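You operate a simulated robot arm through the tools that you are given. There is no shell and no other tool. Be economical: measure what you need, move in short steps, check, and stop when the job is done.

Carry out the task below with a simulated robot arm. There is one attempt and no reset: what you move stays moved.

Task
Reel the green-tipped sample bobbin's yarn till the zeroed counter shows 20 m.
Fine: bobbin on the reel peg, clip lever closed before winding; leave the tension dial.

Only the result counts: the job must be done as asked and must still hold three seconds after the hand-in. Knocking over, shifting, dropping, spilling or breaking anything else fails it.

Robot
A 7-joint arm with a fingered hand on a trunk, on a base that drives. Base frame: it is fixed to the floor where the robot stands at the start and does not move with it; the origin is under the middle of the robot, x ahead of it, y to its left, z up; the surface under the hand at the start is at about z = 918. Lengths are in mm, angles in degrees, forces in N, time in s.
Its first joint turns from -69.0 to 172.0 degrees. Places, roughly: board lever [700, -1400, 1000]; clip lever [500, -400, 1200]; grade slider [500, -1000, 900]; left clamp lever [600, -1000, 1000]; pitch dial [500, -1600, 900]; reel button [800, -600, 1300]; reel crank [700, -600, 1000]; reel peg [500, -300, 900]; right clamp lever [600, -1100, 1000]; tension dial [500, -600, 900]. Payload 5 kg.
The TCP is the grasp point between the finger pads, 32 mm short of the fingertips. In the tool frame z runs along the fingers and y along their closing line. Largest opening 160 mm; the body of the gripper starts 89 mm behind the TCP. The gripper is a hand of 3 fingers: y runs from the thumb to the fingers, the wrist lies at [0, 0, -252] in the tool frame, and closing takes about 1.5 s.
Orientation is that of the tool frame in the base frame, as a unit quaternion [w, x, y, z]. With the fingers straight down and closing along the base's y, the tool's x points along the base's -x, its y along +y and its z along -z.

Tools
- The arm moves only by the tool servo_tool. Its argument "deltas" is a list of rows, each an object (a shift or turn left out is 0, a gripper value left out holds the last) with "delta_rot": the turn, a rotation vector about the tool's x, y, z in rad, a list of three; "dp": the shift along the tool's x, y, z in mm, a list of three; "gripper": the opening, from 0 (shut) to 1 (fully open). In form: [{"delta_rot": [wx, wy, wz], "dp": [tx, ty, tz], "gripper": gripper}, ...]. A call has 1 to 12 rows; each row is the pose to reach, as a shift and turn from the pose commanded when the call began, along the tool's axes at that moment. A row lasts 0.2 s, in which the tool goes at most 50 mm and 8.6 degrees; a call with a longer step from one row to the next is refused whole, and so is a gripper value outside its range. A pose out of reach is approached as far as the arm can. The call stops where the force on the tool passes 90 N (or 10 N more than at its start, if that is more) or the arm is blocked; 0.2 s more then pass. Each finger travels about 108 mm/s and halts on what it meets, pressing with about 31 N; the grip force reading is that of the motor and also rises with nothing between the fingers. The clock runs only during rows and for 0.2 s after the last one: add rows that repeat a pose to give the fingers time. It gives the time, the measured TCP pose, the force on the tool (base axes), the opening and the grip force at its end, in the units of the frame above (readings bear some noise), with the torque about the TCP (base axes, N m) and any sound that the robot's microphone picked up, and new pictures: "views" is both (left out), scene, wrist or none.
- Cameras (640 x 400 px; columns grow to the right, rows downward): "scene" is now at [134.9, -30.5, 1599.3]; the picture's right is [-0.34, -0.94, -0.00], its down [-0.50, 0.18, -0.85] and it looks along [0.80, -0.29, -0.53] (base axes); focal length 214 px, centre (320, 200). "wrist" rides on the gripper at [65, -4, -116] in the tool frame; the picture's right is [0.06, 1.00, 0.00], its down [-0.87, 0.05, -0.49] and it looks along [-0.49, 0.03, 0.87] (tool axes); focal length 261 px, centre (320, 200). There is no depth. A picture from a camera that has moved, and an enlarged one, comes with that camera's place and axes in the base frame and with its lens.
- slide_trunk(by): slides the trunk up (or, below 0, down) by that many mm; the arm and the scene camera ride with it, the base frame stays. It gives what a move gives, with no picture.
- base_move(legs): drives the robot by 1 to 6 legs, each [ahead, left, turn to the left] in mm, mm and degrees, along the robot's own axes; the way and the turn of a leg run together, so that a leg with both is an arc; at most 1500 mm and 180 degrees a leg. The arm and the cameras ride along, it lands a little off, and it stops where it bumps. It gives what a move gives, and a new picture of the scene camera.
- hand_shape(shape): the hand has 3 fingers and takes this shape, open, in about a second: jaw (thumb against the fingers, like two jaws); tri (thumb and two fingers); tip (a fingertip pinch); poke (one finger out to press); point (the index stretched); flat (the hand flat); cup (the hand cupped); fist (a fist). The gripper value then closes the fingers along that shape, each until it touches; the sizes above hold for jaw. It gives what a move gives, with no picture.
- pan_tilt(pan, tilt): turns the head with the scene camera to pan (to the left, within 86 degrees either way) and tilt (down, from -29 to 69), counted from straight ahead of the robot. It gives what a move gives, and a new picture of the scene camera.
- inspect(camera, box): a new picture of the part [left, top, right, bottom] of that camera's present view, enlarged. No time passes.
- hand_in(): hands the job in; it is judged then, once.

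Go step by step. Nothing tells you exact positions but the pictures and the camera data: compare them with the known pose of the tool, close in by small moves and look again before you grip or let go. The budget is 120 turns and 260 pictures, counting those below and the enlarged ones. Unless the task says otherwise, let go and move clear before handing in, and close with one line.

The tools are called after ">>>" as a command line: name --argument value ..., lists and objects as JSON in quotes. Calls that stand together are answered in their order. servo_tool: Moves the arm, as the interface text tells. Its arguments: {"type":"object","properties":{"deltas":{"type":"array","items":{"type":"object","properties":{"delta_rot":{"type":"array","items":{"type":"number"}},"dp":{"type":"array","items":{"type":"number"}},"gripper":{"type":"number"}}}},"views":{"type":"string","enum":["both","scene","wrist","none"]}},"required":["deltas"]} The other tools are called the same way: slide_trunk (by) slides the trunk up or down; hand_shape (shape) gives the hand a shape; base_move (legs) drives the base; pan_tilt (pan, tilt) turns the head that bears the scene camera; inspect (camera, box) takes an enlarged picture of a part of a camera's view; hand_in () hands the job in.

At the start:

```text
time_s: 0.0
tcp_pos: [577.6, -554.4, 1532.8]
ee_rot: [0.0, 0.0, 1.0, -0.001]
wrist_force: [0.6, -0.3, 0.1]
moment: [0.0, -0.02, 0.0]
width: 159.9
grip_force: 0.1
shape: jaw
trunk travel left (down, up): [-754.0, 186.0]
robot x, y, heading: [-1.5, -0.0, -0.3]
head pan, tilt: [-19.8, 32.0]
```

scene: 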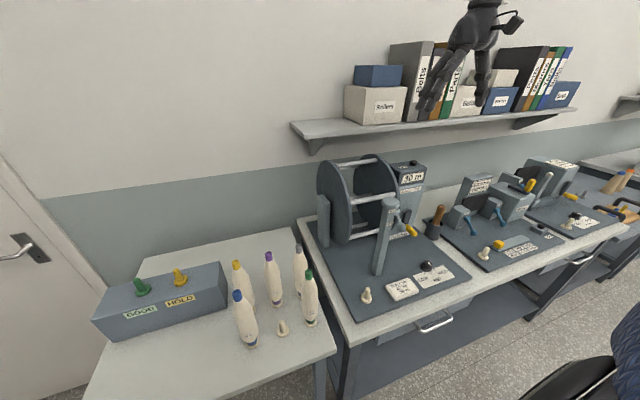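
wrist: 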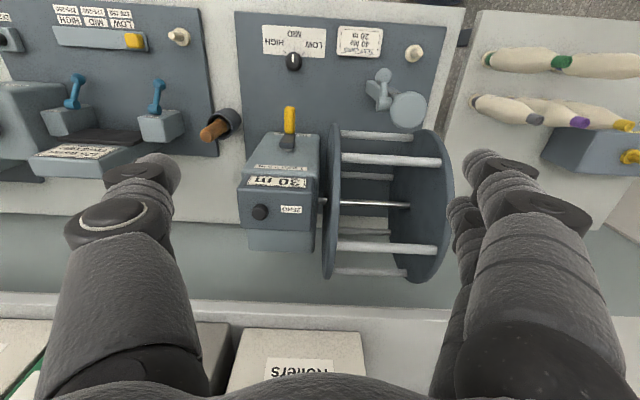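

I see the wrap reel, with a drum, counter box, clip post and peg, and the bobbins on the table to its left. I'll enlarge the pictures to read the labels first.

>>> inspect --camera "scene" --box '[290, 140, 480, 330]'

>>> inspect --camera "scene" --box '[80, 220, 340, 380]'

>>> inspect --camera "wrist" --box '[220, 0, 480, 290]'

>>> inspect --camera "wrist" --box '[440, 20, 640, 190]'

```text
2.11 times, centred on (385, 235) of scene
camera zoom: at [134.9, -30.5, 1599.3], right [-0.34, -0.94, 0.0], down [-0.5, 0.18, -0.85], along [0.8, -0.29, -0.53], focal length 452 px, centre (183, 126)
```

zoom: 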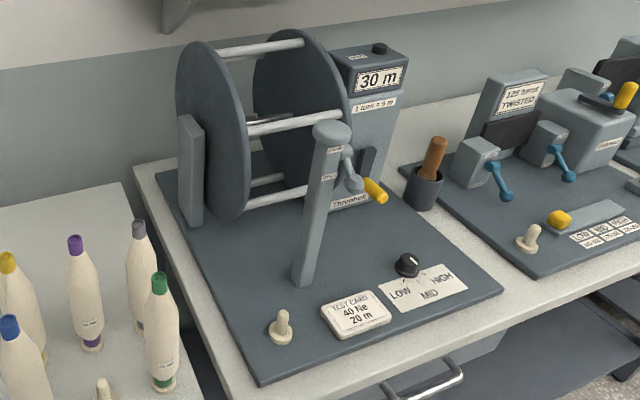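

```text
2.46 times, centred on (210, 300) of scene
camera zoom: at [134.9, -30.5, 1599.3], right [-0.34, -0.94, 0.0], down [-0.5, 0.18, -0.85], along [0.8, -0.29, -0.53], focal length 528 px, centre (591, -46)
```

zoom: 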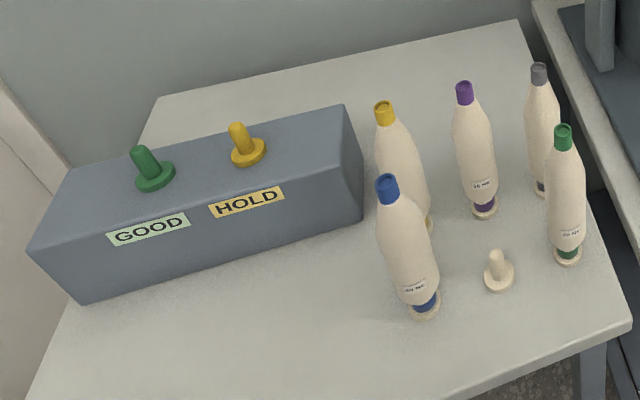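

```text
1.38 times, centred on (350, 145) of wrist
camera zoom: at [512.2, -558.3, 1648.9], right [-0.06, 1.0, 0.0], down [0.87, 0.05, 0.49], along [0.49, 0.03, -0.87], focal length 360 px, centre (279, 276)
```

zoom: 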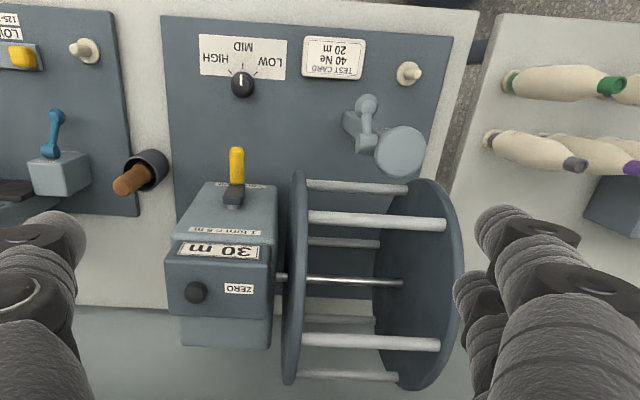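

```text
2.35 times, centred on (540, 105) of wrist
camera zoom: at [512.2, -558.3, 1648.9], right [-0.06, 1.0, 0.0], down [0.87, 0.05, 0.49], along [0.49, 0.03, -0.87], focal length 613 px, centre (-198, 424)
```

zoom: 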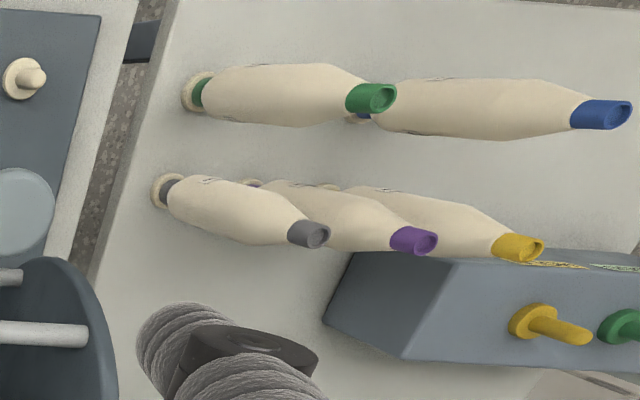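

The counter shows 30 m, so it needs zeroing. I'll read the small labels more closely.

>>> inspect --camera "scene" --box '[370, 150, 440, 250]'

>>> inspect --camera "wrist" --box '[230, 90, 340, 230]'

>>> inspect --camera "wrist" --box '[330, 40, 460, 140]'

```text
4.00 times, centred on (405, 200) of scene
camera zoom: at [134.9, -30.5, 1599.3], right [-0.34, -0.94, 0.0], down [-0.5, 0.18, -0.85], along [0.8, -0.29, -0.53], focal length 858 px, centre (-20, 200)
```

zoom: 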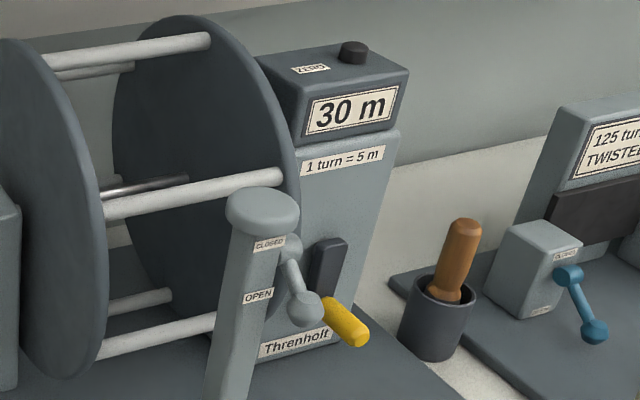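

```text
2.86 times, centred on (285, 160) of wrist
camera zoom: at [512.2, -558.3, 1648.9], right [-0.06, 1.0, 0.0], down [0.87, 0.05, 0.49], along [0.49, 0.03, -0.87], focal length 745 px, centre (420, 314)
```

zoom: 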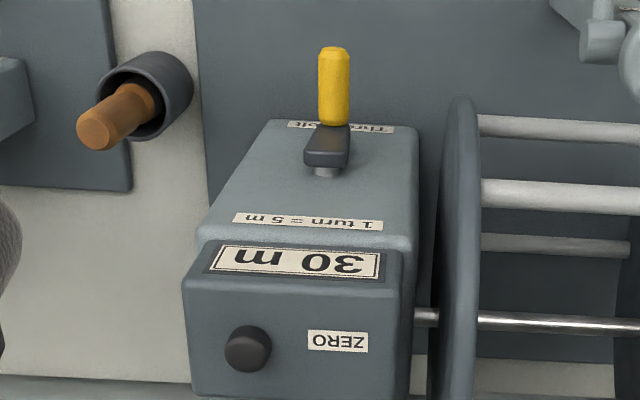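

```text
4.00 times, centred on (395, 90) of wrist
camera zoom: at [512.2, -558.3, 1648.9], right [-0.06, 1.0, 0.0], down [0.87, 0.05, 0.49], along [0.49, 0.03, -0.87], focal length 1043 px, centre (20, 640)
```

zoom: 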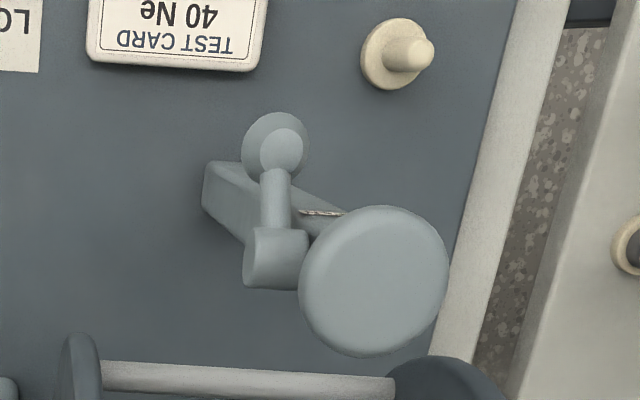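

Reading the labels: 1 turn is 5 m, so 20 m means four turns. By triangulation:

| Item | Position |
|---|---|
| Green bobbin axis | (498, -130), top at z about 1140 |
| Reel peg | (498, -333, 930) |
| Clip knob, now at OPEN | (540, -447, 1165) |
| Crank handle | (654, -620, 1021) |

I'll move over the bobbin first, staying high.

>>> servo_tool --deltas '[{"dp": [8, 42, 0]}, {"dp": [16, 84, 0]}, {"dp": [24, 127, 0]}, {"dp": [32, 169, 0]}, {"dp": [40, 212, 0]}, {"dp": [47, 254, 0]}, {"dp": [55, 297, 0]}, {"dp": [63, 339, 0]}, {"dp": [71, 382, 0]}, {"dp": [79, 424, 0]}]' --views "both"

>>> pan_tilt --pan -75 --tilt 40

>>> pan_tilt --pan -20 --tilt 45

```text
time_s: 2.2
tcp_pos: [492.3, -132.3, 1526.7]
ee_rot: [0.002, 0.001, 1.0, 0.003]
wrist_force: [0.9, 0.6, 0.5]
moment: [0.02, -0.02, 0.02]
width: 159.8
grip_force: 0.0
shape: jaw
out of reach, approached as far as the arm can: row 10
trunk travel left (down, up): [-754.0, 186.0]
robot x, y, heading: [-0.0, -1.3, 0.1]
head pan, tilt: [-19.8, 32.0]
camera scene: at [135.0, -30.1, 1599.3], right [-0.34, -0.94, 0.0], down [-0.5, 0.18, -0.85], along [0.8, -0.29, -0.53], focal length 214 px, centre (320, 200)
camera wrist: at [426.7, -138.7, 1640.7], right [-0.06, 1.0, 0.01], down [0.87, 0.05, 0.49], along [0.49, 0.04, -0.87], focal length 261 px, centre (320, 200)
```

scene: 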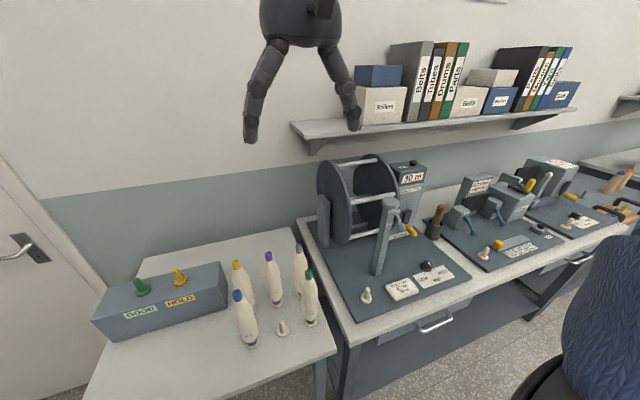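
wrist: 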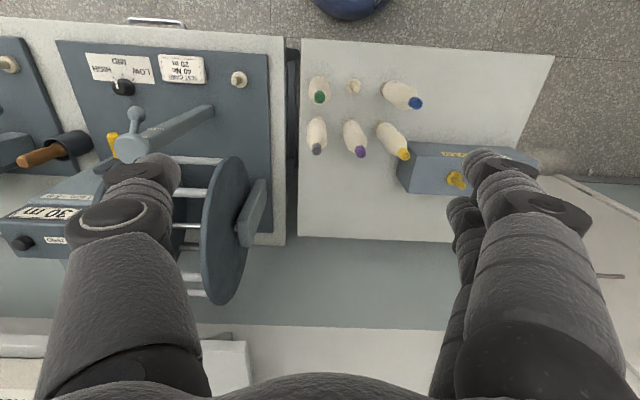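

```text
time_s: 3.4
tcp_pos: [493.7, -134.3, 1526.6]
ee_rot: [0.002, 0.0, 1.0, 0.004]
wrist_force: [-0.3, -0.1, -0.1]
moment: [0.02, 0.0, 0.0]
width: 159.9
grip_force: 0.2
shape: jaw
trunk travel left (down, up): [-754.0, 186.0]
robot x, y, heading: [4.2, 2.6, -0.1]
head pan, tilt: [-75.0, 40.0]
camera scene: at [72.7, -82.1, 1587.1], right [-0.97, -0.26, 0.0], down [-0.17, 0.62, -0.77], along [0.2, -0.74, -0.64], focal length 214 px, centre (320, 200)
```

scene: 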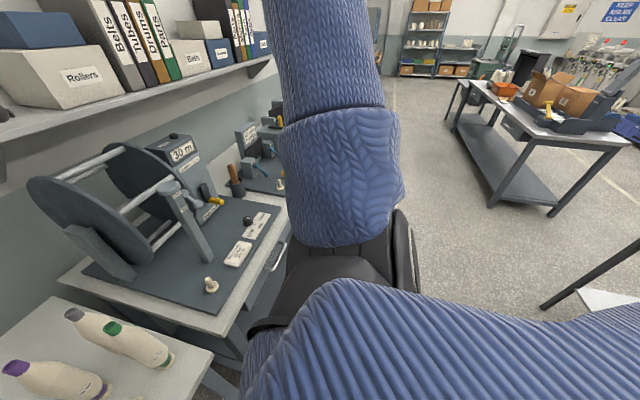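

```text
time_s: 4.7
tcp_pos: [493.0, -134.0, 1526.7]
ee_rot: [0.001, 0.0, 1.0, 0.004]
wrist_force: [-0.5, 0.0, 0.0]
moment: [-0.04, -0.02, 0.0]
width: 159.8
grip_force: 0.0
shape: jaw
trunk travel left (down, up): [-754.0, 186.0]
robot x, y, heading: [-1.8, -1.3, -0.2]
head pan, tilt: [-20.0, 45.0]
camera scene: at [127.0, -27.8, 1579.8], right [-0.34, -0.94, 0.0], down [-0.66, 0.24, -0.71], along [0.66, -0.24, -0.71], focal length 214 px, centre (320, 200)
```

scene: 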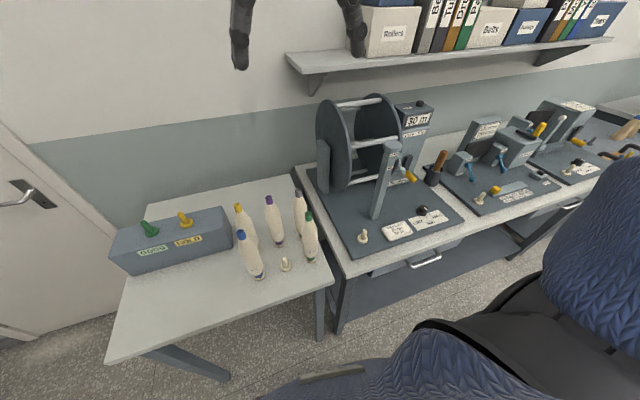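

Everything matches: the green bobbin is directly below the hand, and the blue sleeve is the robot's own arm. I'll descend part way and look again.

>>> servo_tool --deltas '[{"dp": [0, 0, 40]}, {"dp": [0, 0, 80]}, {"dp": [0, 0, 120]}, {"dp": [0, 0, 160]}, {"dp": [0, 0, 200]}, {"dp": [0, 0, 240]}, {"dp": [0, 0, 280]}]' --views "both"

```text
time_s: 6.3
tcp_pos: [495.1, -138.5, 1243.9]
ee_rot: [-0.001, -0.001, 1.0, 0.0]
wrist_force: [1.1, -0.7, 0.1]
moment: [0.02, 0.06, 0.01]
width: 159.8
grip_force: 0.1
shape: jaw
trunk travel left (down, up): [-754.0, 186.0]
robot x, y, heading: [-1.0, -1.4, 0.0]
head pan, tilt: [-20.0, 45.0]
camera scene: at [129.2, -28.2, 1579.7], right [-0.34, -0.94, 0.0], down [-0.67, 0.24, -0.71], along [0.66, -0.24, -0.71], focal length 214 px, centre (320, 200)
camera wrist: at [430.2, -143.8, 1359.4], right [-0.06, 1.0, 0.0], down [0.87, 0.05, 0.49], along [0.49, 0.03, -0.87], focal length 261 px, centre (320, 200)
```

scene: 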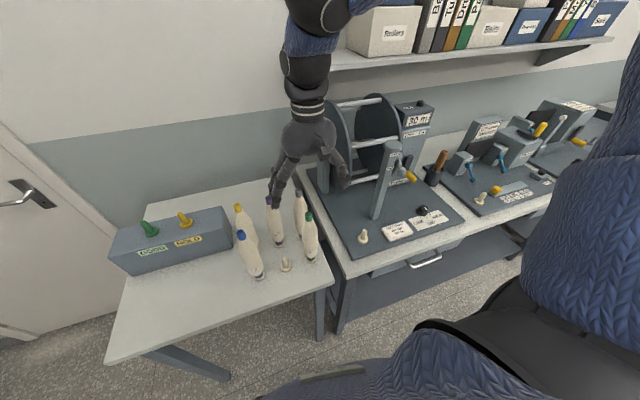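
wrist: 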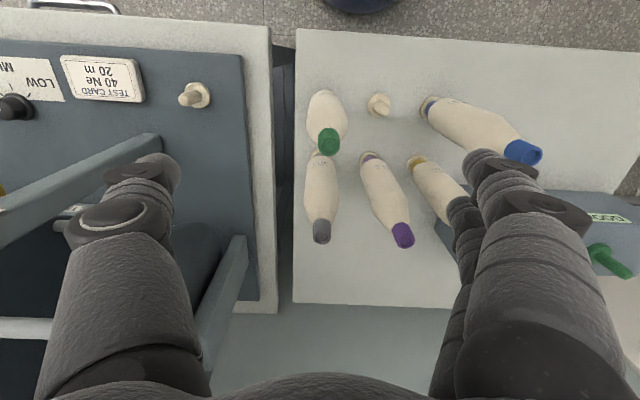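

The tip sits at about (495, -132), and the neighbouring bobbins are clear. I'll lower around it and look before closing.

>>> servo_tool --deltas '[{"dp": [0, 6, 30]}, {"dp": [0, 6, 60]}, {"dp": [0, 6, 90]}, {"dp": [0, 6, 120]}, {"dp": [0, 6, 150]}, {"dp": [0, 6, 178]}, {"dp": [0, 6, 178]}]' --views "both"

>>> inspect --camera "scene" --box '[220, 120, 380, 290]'

```text
time_s: 7.9
tcp_pos: [492.1, -130.9, 1066.9]
ee_rot: [-0.001, 0.0, 1.0, -0.001]
wrist_force: [-0.3, 0.0, 0.9]
moment: [0.01, -0.04, -0.03]
width: 159.8
grip_force: 0.1
shape: jaw
trunk travel left (down, up): [-754.0, 186.0]
robot x, y, heading: [0.1, -1.7, -0.0]
head pan, tilt: [-20.0, 45.0]
camera scene: at [125.9, -27.4, 1579.9], right [-0.34, -0.94, 0.0], down [-0.66, 0.24, -0.71], along [0.66, -0.24, -0.71], focal length 214 px, centre (320, 200)
camera wrist: at [427.0, -136.4, 1182.6], right [-0.06, 1.0, 0.0], down [0.87, 0.05, 0.49], along [0.49, 0.03, -0.87], focal length 261 px, centre (320, 200)
```

scene: 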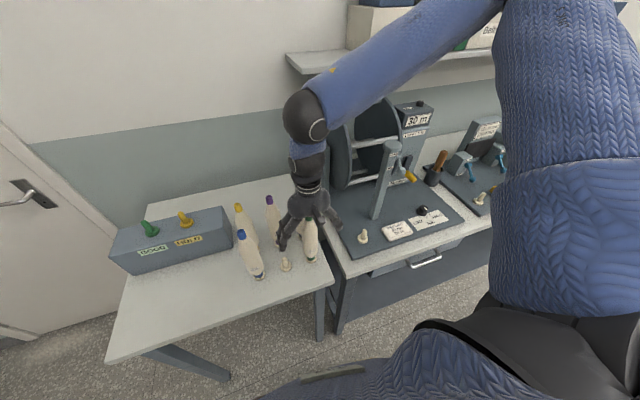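
wrist: 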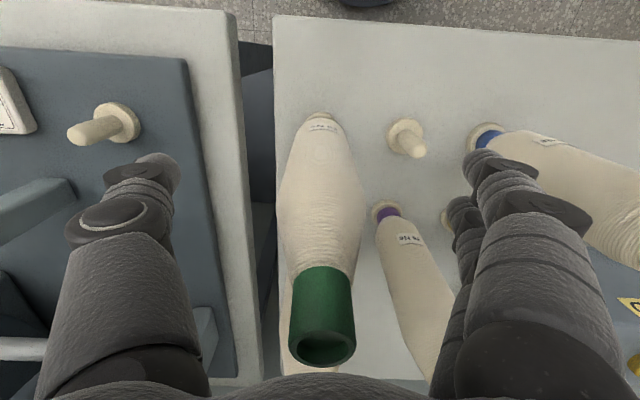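

```text
2.35 times, centred on (300, 205) of scene
camera zoom: at [125.9, -27.4, 1579.9], right [-0.34, -0.94, 0.0], down [-0.66, 0.24, -0.71], along [0.66, -0.24, -0.71], focal length 505 px, centre (367, 188)
```

zoom: 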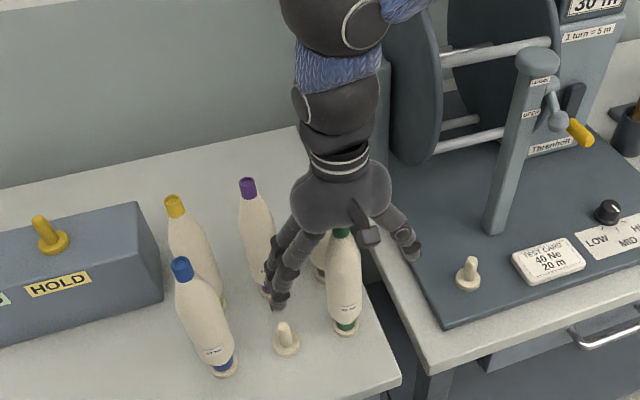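

The bobbin is centred between the fingers, so I'll close on it.

>>> servo_tool --deltas '[{"dp": [-3, -1, 0], "gripper": 0.5}, {"dp": [-3, -1, 0], "gripper": 0.3}, {"dp": [-3, -1, 0], "gripper": 0.1}, {"dp": [-3, -1, 0], "gripper": 0}, {"dp": [-3, -1, 0], "gripper": 0}, {"dp": [-3, -1, 0], "gripper": 0}, {"dp": [-3, -1, 0], "gripper": 0}, {"dp": [-3, -1, 0], "gripper": 0}, {"dp": [-3, -1, 0], "gripper": 0}]' --views "both"

```text
time_s: 9.9
tcp_pos: [495.5, -131.2, 1067.5]
ee_rot: [0.0, -0.001, 1.0, 0.001]
wrist_force: [-0.4, -0.6, -0.6]
moment: [-0.01, 0.0, 0.02]
width: 37.2
grip_force: 31.0
shape: jaw
trunk travel left (down, up): [-754.0, 186.0]
robot x, y, heading: [-0.7, 1.6, 0.0]
head pan, tilt: [-20.0, 45.0]
camera scene: at [127.2, -27.8, 1579.8], right [-0.34, -0.94, 0.0], down [-0.66, 0.24, -0.71], along [0.66, -0.24, -0.71], focal length 214 px, centre (320, 200)
camera wrist: at [431.0, -137.4, 1182.3], right [-0.06, 1.0, 0.0], down [0.87, 0.05, 0.49], along [0.49, 0.03, -0.87], focal length 261 px, centre (320, 200)
```

scene: 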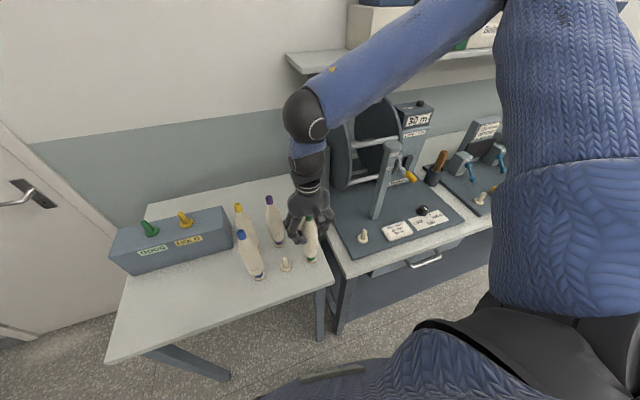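
wrist: 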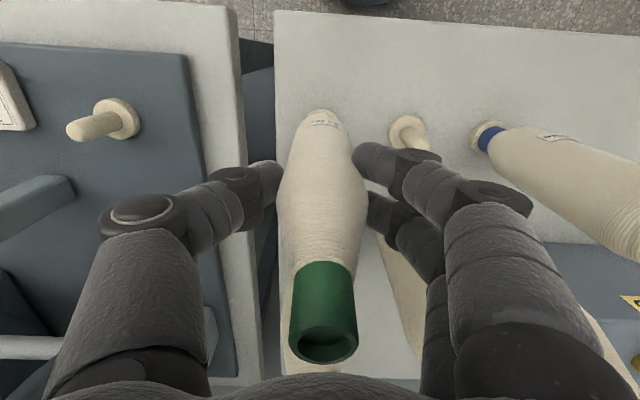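

The grip is firm at 37 mm. I'll lift straight up, slowly.

>>> servo_tool --deltas '[{"dp": [0, 0, -8]}, {"dp": [0, 0, -18]}, {"dp": [0, 0, -30]}, {"dp": [0, 0, -42]}, {"dp": [0, 0, -55]}, {"dp": [0, 0, -70]}, {"dp": [0, 0, -85]}, {"dp": [0, 0, -100]}, {"dp": [0, 0, -115]}, {"dp": [0, 0, -125]}]' --views "both"

>>> inspect --camera "scene" --box '[220, 150, 400, 300]'

```text
time_s: 12.1
tcp_pos: [496.2, -131.8, 1193.3]
ee_rot: [0.0, -0.001, 1.0, 0.0]
wrist_force: [-0.6, -0.4, -1.4]
moment: [0.0, 0.04, -0.02]
width: 37.5
grip_force: 31.0
shape: jaw
trunk travel left (down, up): [-754.0, 186.0]
robot x, y, heading: [0.9, 0.7, -0.1]
head pan, tilt: [-20.0, 45.0]
camera scene: at [127.1, -27.7, 1579.8], right [-0.34, -0.94, 0.0], down [-0.66, 0.24, -0.71], along [0.66, -0.24, -0.71], focal length 214 px, centre (320, 200)
camera wrist: at [430.5, -136.0, 1308.3], right [-0.06, 1.0, 0.0], down [0.87, 0.05, 0.49], along [0.49, 0.03, -0.87], focal length 261 px, centre (320, 200)
```

scene: 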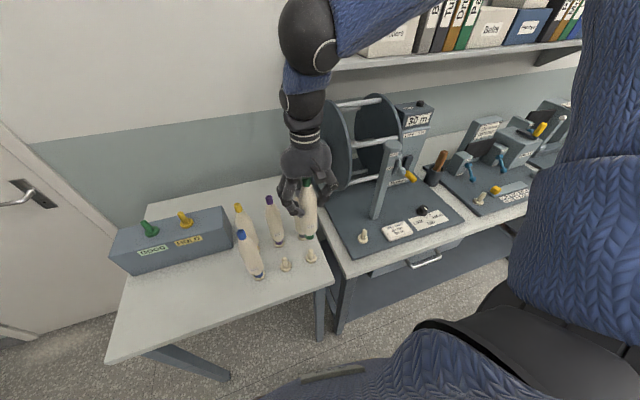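
wrist: 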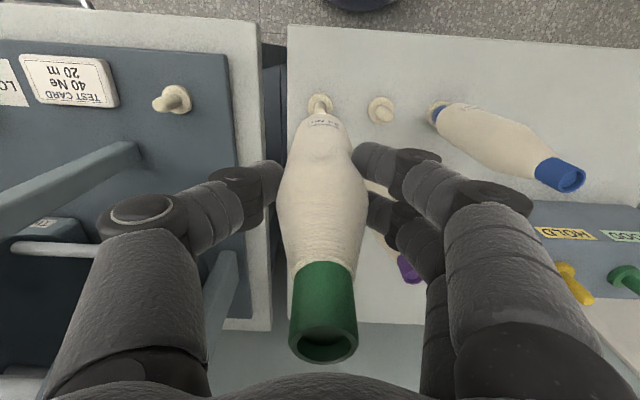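

```text
2.67 times, centred on (310, 225) of scene
camera zoom: at [127.1, -27.7, 1579.8], right [-0.34, -0.94, 0.0], down [-0.66, 0.24, -0.71], along [0.66, -0.24, -0.71], focal length 572 px, centre (347, 133)
```

zoom: 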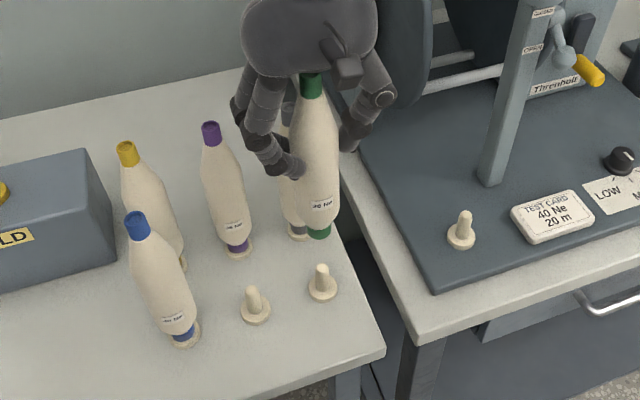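

The bobbin is clear of its peg and its bottom is at about z 1030. I'll carry it over to the reel peg at about (495, -326).

>>> servo_tool --deltas '[{"dp": [0, -15, 0]}, {"dp": [0, -40, 0]}, {"dp": [0, -70, 0]}, {"dp": [0, -100, 0]}, {"dp": [0, -130, 0]}, {"dp": [0, -155, 0]}, {"dp": [0, -175, 0]}, {"dp": [0, -188, 0]}, {"dp": [0, -193, 0]}, {"dp": [0, -193, 0]}]' --views "both"

>>> inspect --camera "wrist" --box '[240, 60, 400, 220]'

>>> inspect --camera "scene" --box '[290, 130, 440, 280]'

```text
time_s: 14.3
tcp_pos: [495.5, -324.8, 1192.1]
ee_rot: [0.0, 0.0, 1.0, 0.0]
wrist_force: [0.2, 0.0, -1.6]
moment: [-0.02, 0.01, 0.0]
width: 37.5
grip_force: 31.2
shape: jaw
trunk travel left (down, up): [-754.0, 186.0]
robot x, y, heading: [3.3, -0.9, 0.1]
head pan, tilt: [-20.0, 45.0]
camera scene: at [127.2, -27.9, 1579.8], right [-0.34, -0.94, 0.0], down [-0.66, 0.24, -0.71], along [0.66, -0.24, -0.71], focal length 214 px, centre (320, 200)
camera wrist: at [429.9, -329.3, 1307.5], right [-0.06, 1.0, 0.0], down [0.87, 0.05, 0.49], along [0.49, 0.03, -0.87], focal length 261 px, centre (320, 200)
```

scene: 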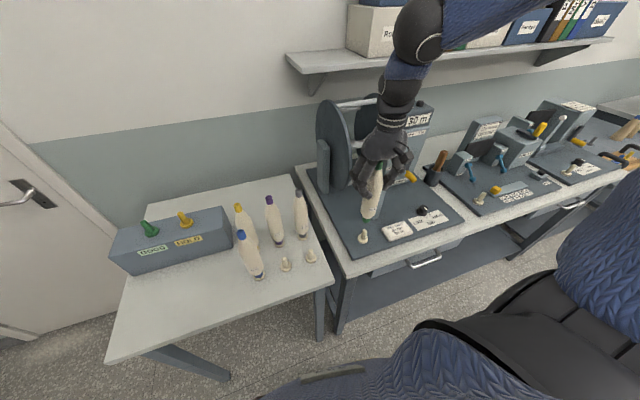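
wrist: 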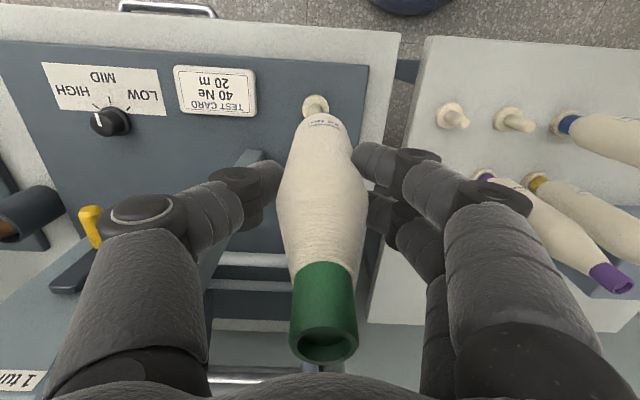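

```text
2.50 times, centred on (320, 140) of wrist
camera zoom: at [429.9, -329.3, 1307.5], right [-0.06, 1.0, 0.0], down [0.87, 0.05, 0.49], along [0.49, 0.03, -0.87], focal length 652 px, centre (320, 350)
```

zoom: 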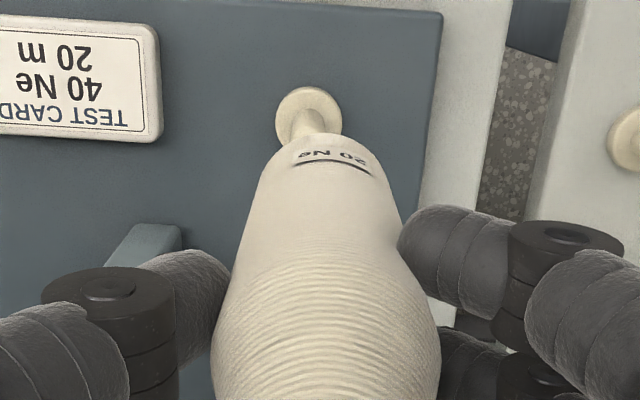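

```text
2.67 times, centred on (365, 205) of scene
camera zoom: at [127.2, -27.9, 1579.8], right [-0.34, -0.94, 0.0], down [-0.66, 0.24, -0.71], along [0.66, -0.24, -0.71], focal length 572 px, centre (200, 187)
```

zoom: 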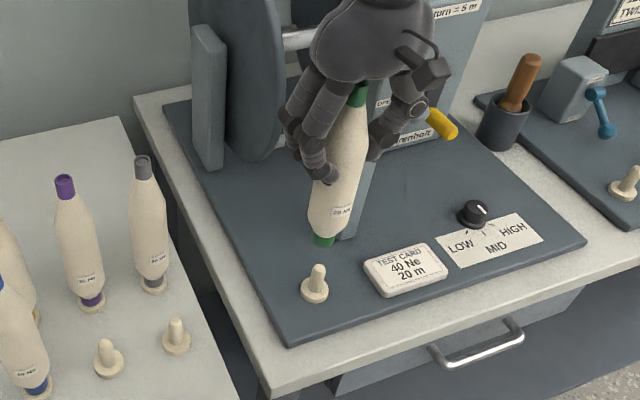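

The wrist view puts the peg about 6 mm further toward -y than the bobbin axis. I'll correct by 5, lower 35 mm and check closely.

>>> servo_tool --deltas '[{"dp": [0, -5, 0]}, {"dp": [0, -5, 12]}, {"dp": [0, -5, 24]}, {"dp": [0, -5, 35]}, {"dp": [0, -5, 35]}]' --views "none"

>>> inspect --camera "wrist" --box '[270, 70, 370, 140]'

>>> inspect --camera "scene" --box '[320, 180, 410, 250]'

```text
time_s: 15.5
tcp_pos: [494.8, -328.6, 1157.4]
ee_rot: [-0.001, 0.0, 1.0, 0.0]
wrist_force: [-0.6, -0.2, -2.0]
moment: [-0.03, 0.0, 0.01]
width: 37.6
grip_force: 31.2
shape: jaw
trunk travel left (down, up): [-754.0, 186.0]
robot x, y, heading: [-1.7, -1.1, -0.3]
head pan, tilt: [-20.0, 45.0]
```

```text
5.71 times, centred on (320, 105) of wrist
camera zoom: at [430.3, -333.7, 1273.3], right [-0.06, 1.0, 0.0], down [0.87, 0.05, 0.49], along [0.49, 0.03, -0.87], focal length 1489 px, centre (320, 743)
```

zoom: 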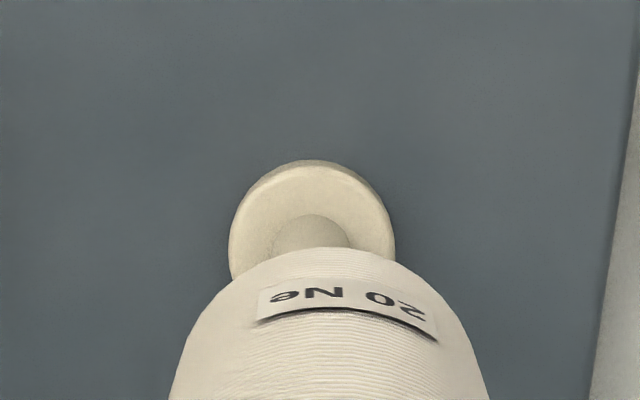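

```text
5.71 times, centred on (365, 215) of scene
camera zoom: at [126.8, -27.8, 1579.8], right [-0.34, -0.94, 0.0], down [-0.66, 0.24, -0.71], along [0.66, -0.24, -0.71], focal length 1226 px, centre (63, 114)
```

zoom: 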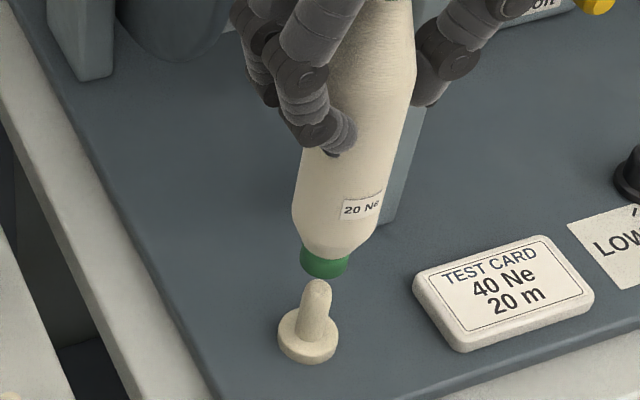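

Alignment is within about 2 mm. I'll nudge slightly and lower slowly onto the pin, watching the force.

>>> servo_tool --deltas '[{"dp": [-1, -1.5, 0]}, {"dp": [-1, -1.5, 8]}, {"dp": [-1, -1.5, 16]}, {"dp": [-1, -1.5, 24]}, {"dp": [-1, -1.5, 32]}, {"dp": [-1, -1.5, 38]}]' --views "none"

>>> inspect --camera "scene" --box '[320, 180, 410, 250]'

>>> inspect --camera "wrist" --box '[270, 70, 370, 140]'

```text
time_s: 16.9
tcp_pos: [496.8, -332.4, 1117.9]
ee_rot: [0.001, 0.001, 1.0, 0.0]
wrist_force: [0.3, -1.0, -0.6]
moment: [0.01, 0.01, -0.01]
width: 37.3
grip_force: 30.7
shape: jaw
trunk travel left (down, up): [-754.0, 186.0]
robot x, y, heading: [-2.2, 3.3, 0.3]
head pan, tilt: [-20.0, 45.0]
```

```text
5.71 times, centred on (365, 215) of scene
camera zoom: at [127.4, -28.0, 1579.8], right [-0.34, -0.94, 0.0], down [-0.66, 0.24, -0.71], along [0.66, -0.24, -0.71], focal length 1226 px, centre (63, 114)
```

zoom: 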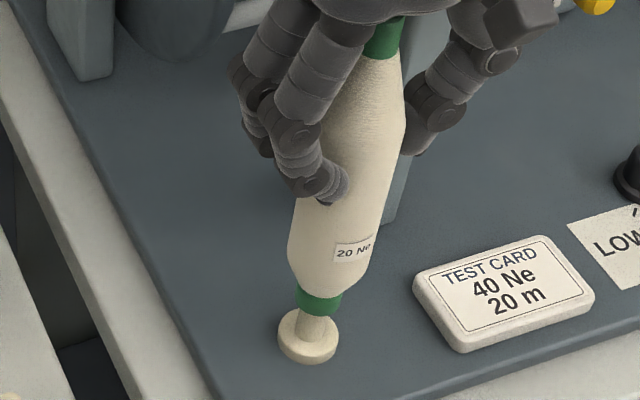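

```text
5.71 times, centred on (320, 105) of wrist
camera zoom: at [431.1, -336.5, 1234.6], right [-0.06, 1.0, 0.0], down [0.87, 0.05, 0.49], along [0.49, 0.03, -0.87], focal length 1489 px, centre (320, 743)
```

zoom: 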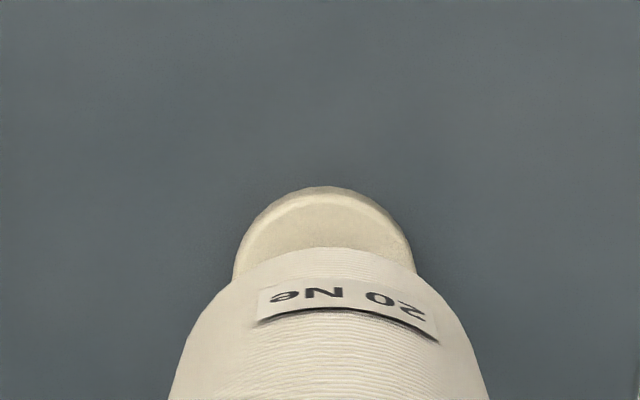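

The pin is inside the bore with almost no force. I'll keep lowering gently.

>>> servo_tool --deltas '[{"dp": [0, 0, 6]}, {"dp": [0, 0, 12]}, {"dp": [0, 0, 18]}, {"dp": [0, 0, 23]}, {"dp": [0, 0, 26]}]' --views "none"

>>> inspect --camera "scene" --box '[320, 180, 410, 250]'

```text
time_s: 18.1
tcp_pos: [496.6, -330.7, 1093.8]
ee_rot: [-0.001, 0.0, 1.0, 0.0]
wrist_force: [0.0, 0.8, -1.0]
moment: [-0.03, 0.02, 0.02]
width: 37.4
grip_force: 31.2
shape: jaw
trunk travel left (down, up): [-754.0, 186.0]
robot x, y, heading: [-0.4, 2.9, -0.1]
head pan, tilt: [-20.0, 45.0]
```

```text
5.71 times, centred on (365, 215) of scene
camera zoom: at [127.1, -27.9, 1579.8], right [-0.34, -0.94, 0.0], down [-0.66, 0.24, -0.71], along [0.66, -0.24, -0.71], focal length 1226 px, centre (63, 114)
```

zoom: 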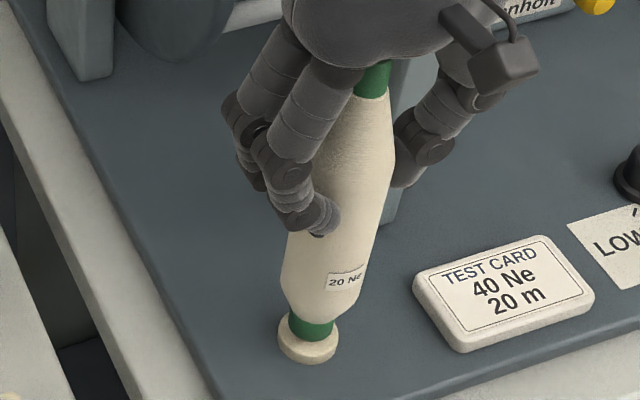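

>>> servo_tool --deltas '[{"dp": [0, 0, 3]}, {"dp": [0, 0, 5]}, {"dp": [0, 0, 7]}]' --views "none"

>>> inspect --camera "scene" --box '[320, 180, 410, 250]'

```text
time_s: 18.9
tcp_pos: [496.7, -331.6, 1086.7]
ee_rot: [0.0, 0.0, 1.0, -0.001]
wrist_force: [-0.1, 0.5, -1.3]
moment: [-0.03, -0.02, 0.0]
width: 37.1
grip_force: 30.9
shape: jaw
trunk travel left (down, up): [-754.0, 186.0]
robot x, y, heading: [3.0, -0.0, 0.1]
head pan, tilt: [-20.0, 45.0]
```

```text
5.71 times, centred on (365, 215) of scene
camera zoom: at [127.4, -28.0, 1579.8], right [-0.34, -0.94, 0.0], down [-0.66, 0.24, -0.71], along [0.66, -0.24, -0.71], focal length 1226 px, centre (63, 114)
```

zoom: 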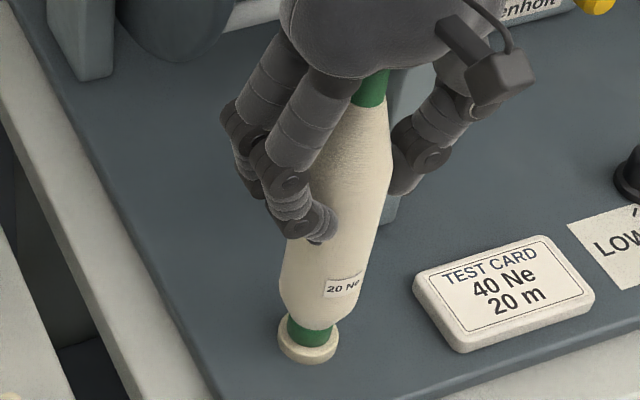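

It's nearly seated, so I'll ease down a few more mm until force shows.

>>> servo_tool --deltas '[{"dp": [0, 0, 1.5]}, {"dp": [0, 0, 3]}, {"dp": [0, 0, 3]}]' --views "none"

>>> servo_tool --deltas '[{"dp": [0, 0, 1.5]}, {"dp": [0, 0, 2]}, {"dp": [0, 0, 2]}]' --views "none"

>>> inspect --camera "scene" --box '[320, 180, 410, 250]'

```text
time_s: 19.7
tcp_pos: [497.4, -331.6, 1083.4]
ee_rot: [0.0, 0.0, 1.0, 0.0]
wrist_force: [-1.1, -0.3, 6.6]
moment: [0.0, 0.03, -0.03]
width: 37.7
grip_force: 30.8
shape: jaw
trunk travel left (down, up): [-754.0, 186.0]
robot x, y, heading: [0.2, 4.2, -0.1]
head pan, tilt: [-20.0, 45.0]
```

```text
time_s: 20.5
tcp_pos: [495.6, -331.9, 1082.3]
ee_rot: [0.001, 0.0, 1.0, 0.0]
wrist_force: [-0.1, -3.0, 28.7]
moment: [-0.15, -0.05, -0.02]
width: 38.5
grip_force: 31.1
shape: jaw
trunk travel left (down, up): [-754.0, 186.0]
robot x, y, heading: [-0.7, 2.1, 0.1]
head pan, tilt: [-20.0, 45.0]
```

```text
5.71 times, centred on (365, 215) of scene
camera zoom: at [125.6, -27.2, 1580.2], right [-0.34, -0.94, 0.0], down [-0.66, 0.24, -0.71], along [0.67, -0.24, -0.71], focal length 1226 px, centre (63, 114)
```

zoom: 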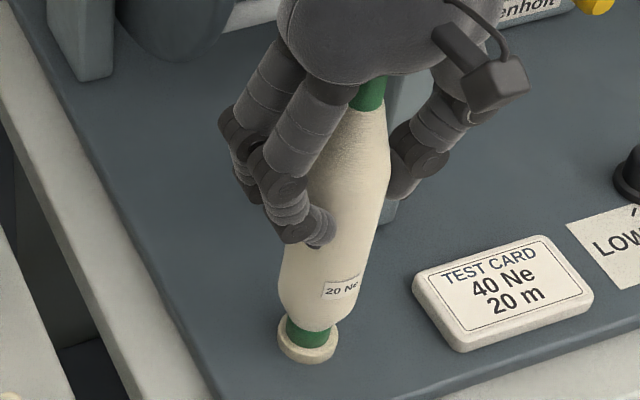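

The bobbin is seated, with about 29 N of upward reaction. I'll relieve the pressure, open moderately and rise clear.

>>> servo_tool --deltas '[{"dp": [0, 0, -3]}, {"dp": [0, 0, -3], "gripper": 0.3}, {"dp": [0, 0, -3], "gripper": 0.45}, {"dp": [0, 0, -3], "gripper": 0.6}, {"dp": [0, 0, -3], "gripper": 0.6}, {"dp": [0, 0, -3], "gripper": 0.6}, {"dp": [0, 0, -3], "gripper": 0.6}]' --views "both"

```text
time_s: 22.1
tcp_pos: [496.2, -330.5, 1085.2]
ee_rot: [0.0, 0.0, 1.0, 0.0]
wrist_force: [-0.1, 0.1, -0.5]
moment: [0.01, 0.02, -0.01]
width: 95.6
grip_force: 0.1
shape: jaw
trunk travel left (down, up): [-754.0, 186.0]
robot x, y, heading: [2.8, 0.1, -0.1]
head pan, tilt: [-20.0, 45.0]
camera scene: at [127.1, -27.9, 1579.8], right [-0.34, -0.94, 0.0], down [-0.66, 0.24, -0.71], along [0.66, -0.24, -0.71], focal length 214 px, centre (320, 200)
camera wrist: at [430.7, -335.4, 1199.6], right [-0.06, 1.0, 0.0], down [0.87, 0.05, 0.49], along [0.49, 0.03, -0.87], focal length 261 px, centre (320, 200)
```

scene: 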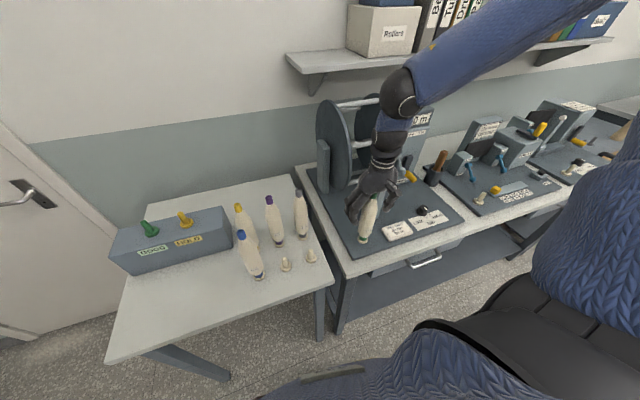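
wrist: 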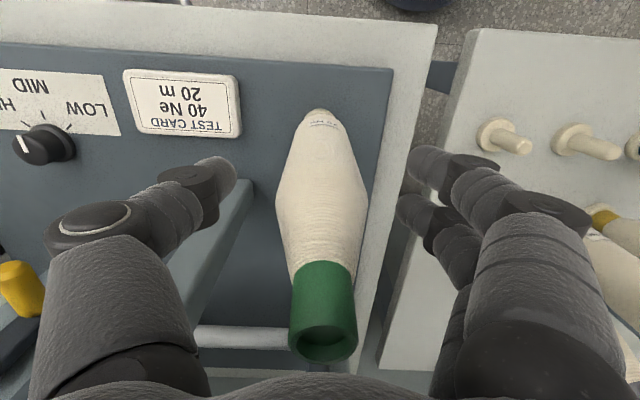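

The bobbin stands on the reel peg. I'll rise straight up clear of it, then drive back and to the right to get comfortable reach for the clip and crank.

>>> servo_tool --deltas '[{"dp": [0, 0, -20]}, {"dp": [0, 0, -50]}, {"dp": [0, 0, -90]}, {"dp": [0, 0, -130]}, {"dp": [0, 0, -170]}, {"dp": [0, 0, -210]}, {"dp": [0, 0, -250]}, {"dp": [0, 0, -290]}]' --views "wrist"

>>> base_move --legs '[[-100, 0, 0], [0, -350, 0]]'

```text
time_s: 23.9
tcp_pos: [495.0, -330.1, 1377.1]
ee_rot: [-0.001, -0.001, 1.0, 0.0]
wrist_force: [0.1, 0.5, 0.4]
moment: [0.01, -0.02, 0.0]
width: 95.2
grip_force: 0.1
shape: jaw
trunk travel left (down, up): [-754.0, 186.0]
robot x, y, heading: [1.1, -0.6, -0.0]
head pan, tilt: [-20.0, 45.0]
camera wrist: at [429.3, -333.9, 1492.5], right [-0.06, 1.0, 0.0], down [0.87, 0.05, 0.49], along [0.49, 0.03, -0.87], focal length 261 px, centre (320, 200)
```

wrist: 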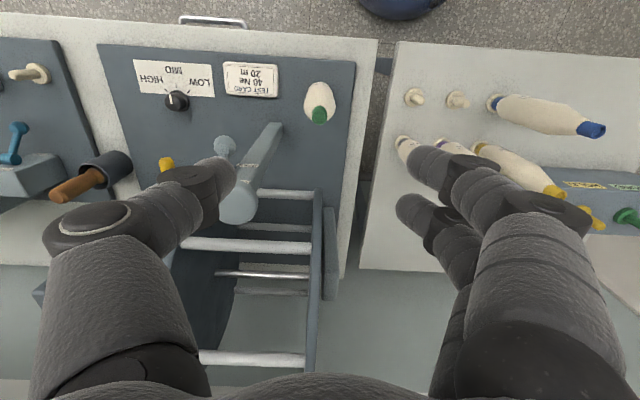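

```text
time_s: 26.9
tcp_pos: [398.4, -677.4, 1377.1]
ee_rot: [0.001, -0.002, 1.0, 0.0]
wrist_force: [0.4, -0.9, -0.6]
moment: [0.0, -0.02, 0.0]
width: 95.3
grip_force: 0.0
shape: jaw
trunk travel left (down, up): [-754.0, 186.0]
robot x, y, heading: [-100.4, -348.3, 0.3]
head pan, tilt: [-20.0, 45.0]
camera scene: at [27.8, -376.9, 1579.8], right [-0.34, -0.94, 0.0], down [-0.67, 0.24, -0.71], along [0.67, -0.24, -0.71], focal length 214 px, centre (320, 200)
```

scene: 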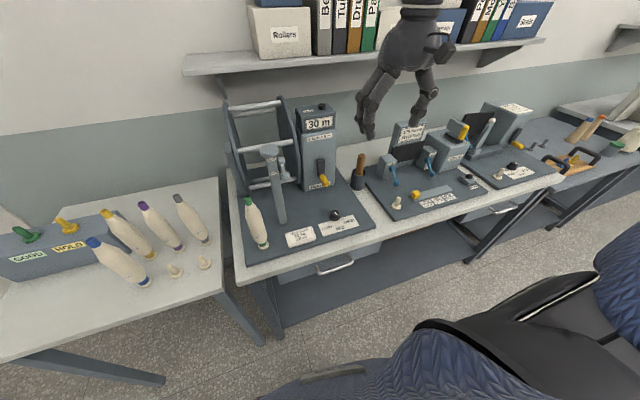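

The base is now at (-100, -348). I'll zoom in on the reel from this viewpoint to refine the lever, crank and zero button.

>>> inspect --camera "scene" --box '[220, 90, 380, 270]'

>>> inspect --camera "scene" --box '[255, 95, 345, 200]'

```text
2.22 times, centred on (300, 180) of scene
camera zoom: at [27.8, -376.9, 1579.8], right [-0.34, -0.94, 0.0], down [-0.67, 0.24, -0.71], along [0.67, -0.24, -0.71], focal length 477 px, centre (364, 244)
```

zoom: 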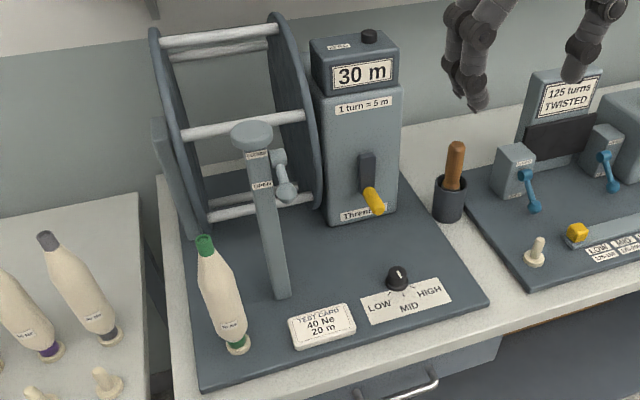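

```text
3.81 times, centred on (300, 148) of scene
camera zoom: at [27.8, -376.9, 1579.8], right [-0.34, -0.94, 0.0], down [-0.67, 0.24, -0.71], along [0.67, -0.24, -0.71], focal length 817 px, centre (396, 400)
```

zoom: 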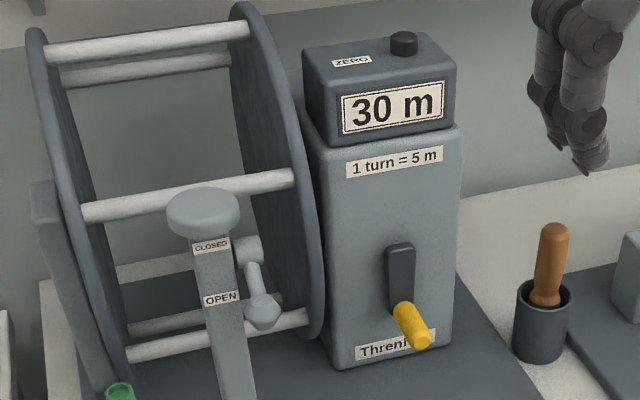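

Both viewpoints agree:

| Item | Position |
|---|---|
| Clip hub | (578, -451, 1208) |
| Clip knob | (540, -449, 1168) |
| Crank handle | x 628 to 688, y -620, z 1022; hub z about 1086 |
| ZERO button | (748, -643, 1281) |

Next I'll turn the hand to point horizontally along +x and close the fingers.

>>> servo_tool --deltas '[{"delta_rot": [0, -0.142, 0], "dp": [-4, 13, 0], "gripper": 0.4}, {"delta_rot": [0, -0.285, 0], "dp": [-8, 26, 0], "gripper": 0.2}, {"delta_rot": [0, -0.428, 0], "dp": [-12, 39, 0], "gripper": 0}, {"delta_rot": [0, -0.571, 0], "dp": [-16, 52, 0]}, {"delta_rot": [0, -0.714, 0], "dp": [-20, 65, 0]}, {"delta_rot": [0, -0.857, 0], "dp": [-24, 78, 0]}, {"delta_rot": [0, -1.0, 0], "dp": [-28, 91, 0]}, {"delta_rot": [0, -1.143, 0], "dp": [-32, 104, 0]}, {"delta_rot": [0, -1.286, 0], "dp": [-35, 117, 0]}, {"delta_rot": [0, -1.429, 0], "dp": [-38, 129, 0]}, {"delta_rot": [0, -1.571, 0], "dp": [-40, 140, 0]}, {"delta_rot": [0, -1.571, 0], "dp": [-40, 140, 0]}]' --views "both"

```text
time_s: 29.5
tcp_pos: [633.2, -546.8, 1417.7]
ee_rot: [0.705, -0.005, 0.71, 0.006]
wrist_force: [0.3, 0.8, -1.1]
moment: [0.03, -0.04, -0.05]
width: 0.0
grip_force: 31.1
shape: jaw
out of reach, approached as far as the arm can: row 4, 5, 6, 7, 8, 9, 10, 11, 12
trunk travel left (down, up): [-754.0, 186.0]
robot x, y, heading: [-99.6, -350.7, 0.2]
head pan, tilt: [-20.0, 45.0]
camera scene: at [30.8, -376.1, 1579.7], right [-0.34, -0.94, 0.0], down [-0.67, 0.24, -0.71], along [0.66, -0.24, -0.71], focal length 214 px, centre (320, 200)
camera wrist: at [515.6, -553.1, 1353.0], right [-0.02, 1.0, -0.06], down [-0.49, 0.05, 0.87], along [0.87, 0.04, 0.48], focal length 261 px, centre (320, 200)
```

scene: 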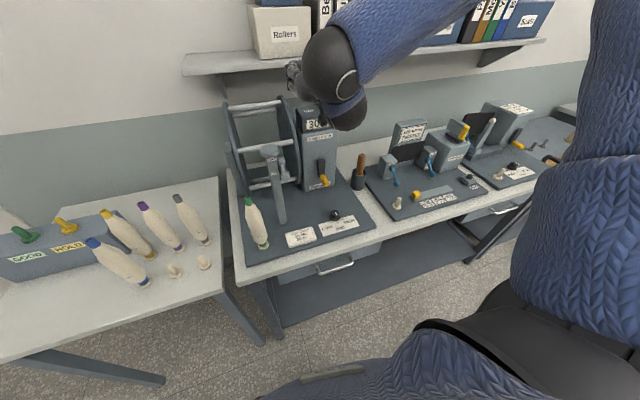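
wrist: 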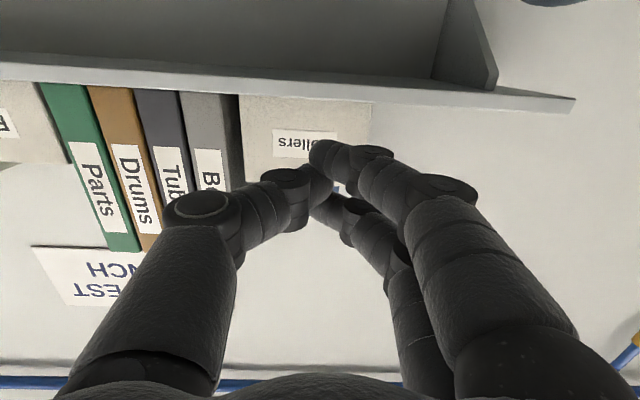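

The hand now points along +x, but the arm needs more room in front of the body. I'll back the base off 250 mm and then look.

>>> base_move --legs '[[-250, 0, 0]]'

```text
time_s: 31.3
tcp_pos: [374.1, -549.3, 1419.8]
ee_rot: [0.705, -0.006, 0.709, 0.007]
wrist_force: [-0.5, 0.5, -0.4]
moment: [-0.01, 0.01, 0.0]
width: 0.0
grip_force: 31.3
shape: jaw
trunk travel left (down, up): [-754.0, 186.0]
robot x, y, heading: [-349.1, -350.1, 0.3]
head pan, tilt: [-20.0, 45.0]
camera scene: at [-227.6, -377.7, 1579.9], right [-0.34, -0.94, 0.0], down [-0.67, 0.24, -0.71], along [0.67, -0.24, -0.71], focal length 214 px, centre (320, 200)
```

scene: 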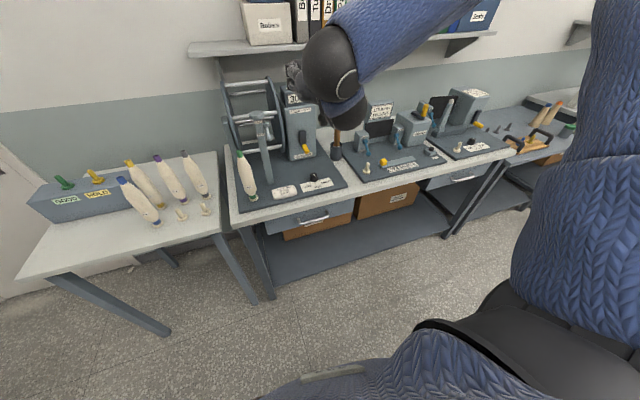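

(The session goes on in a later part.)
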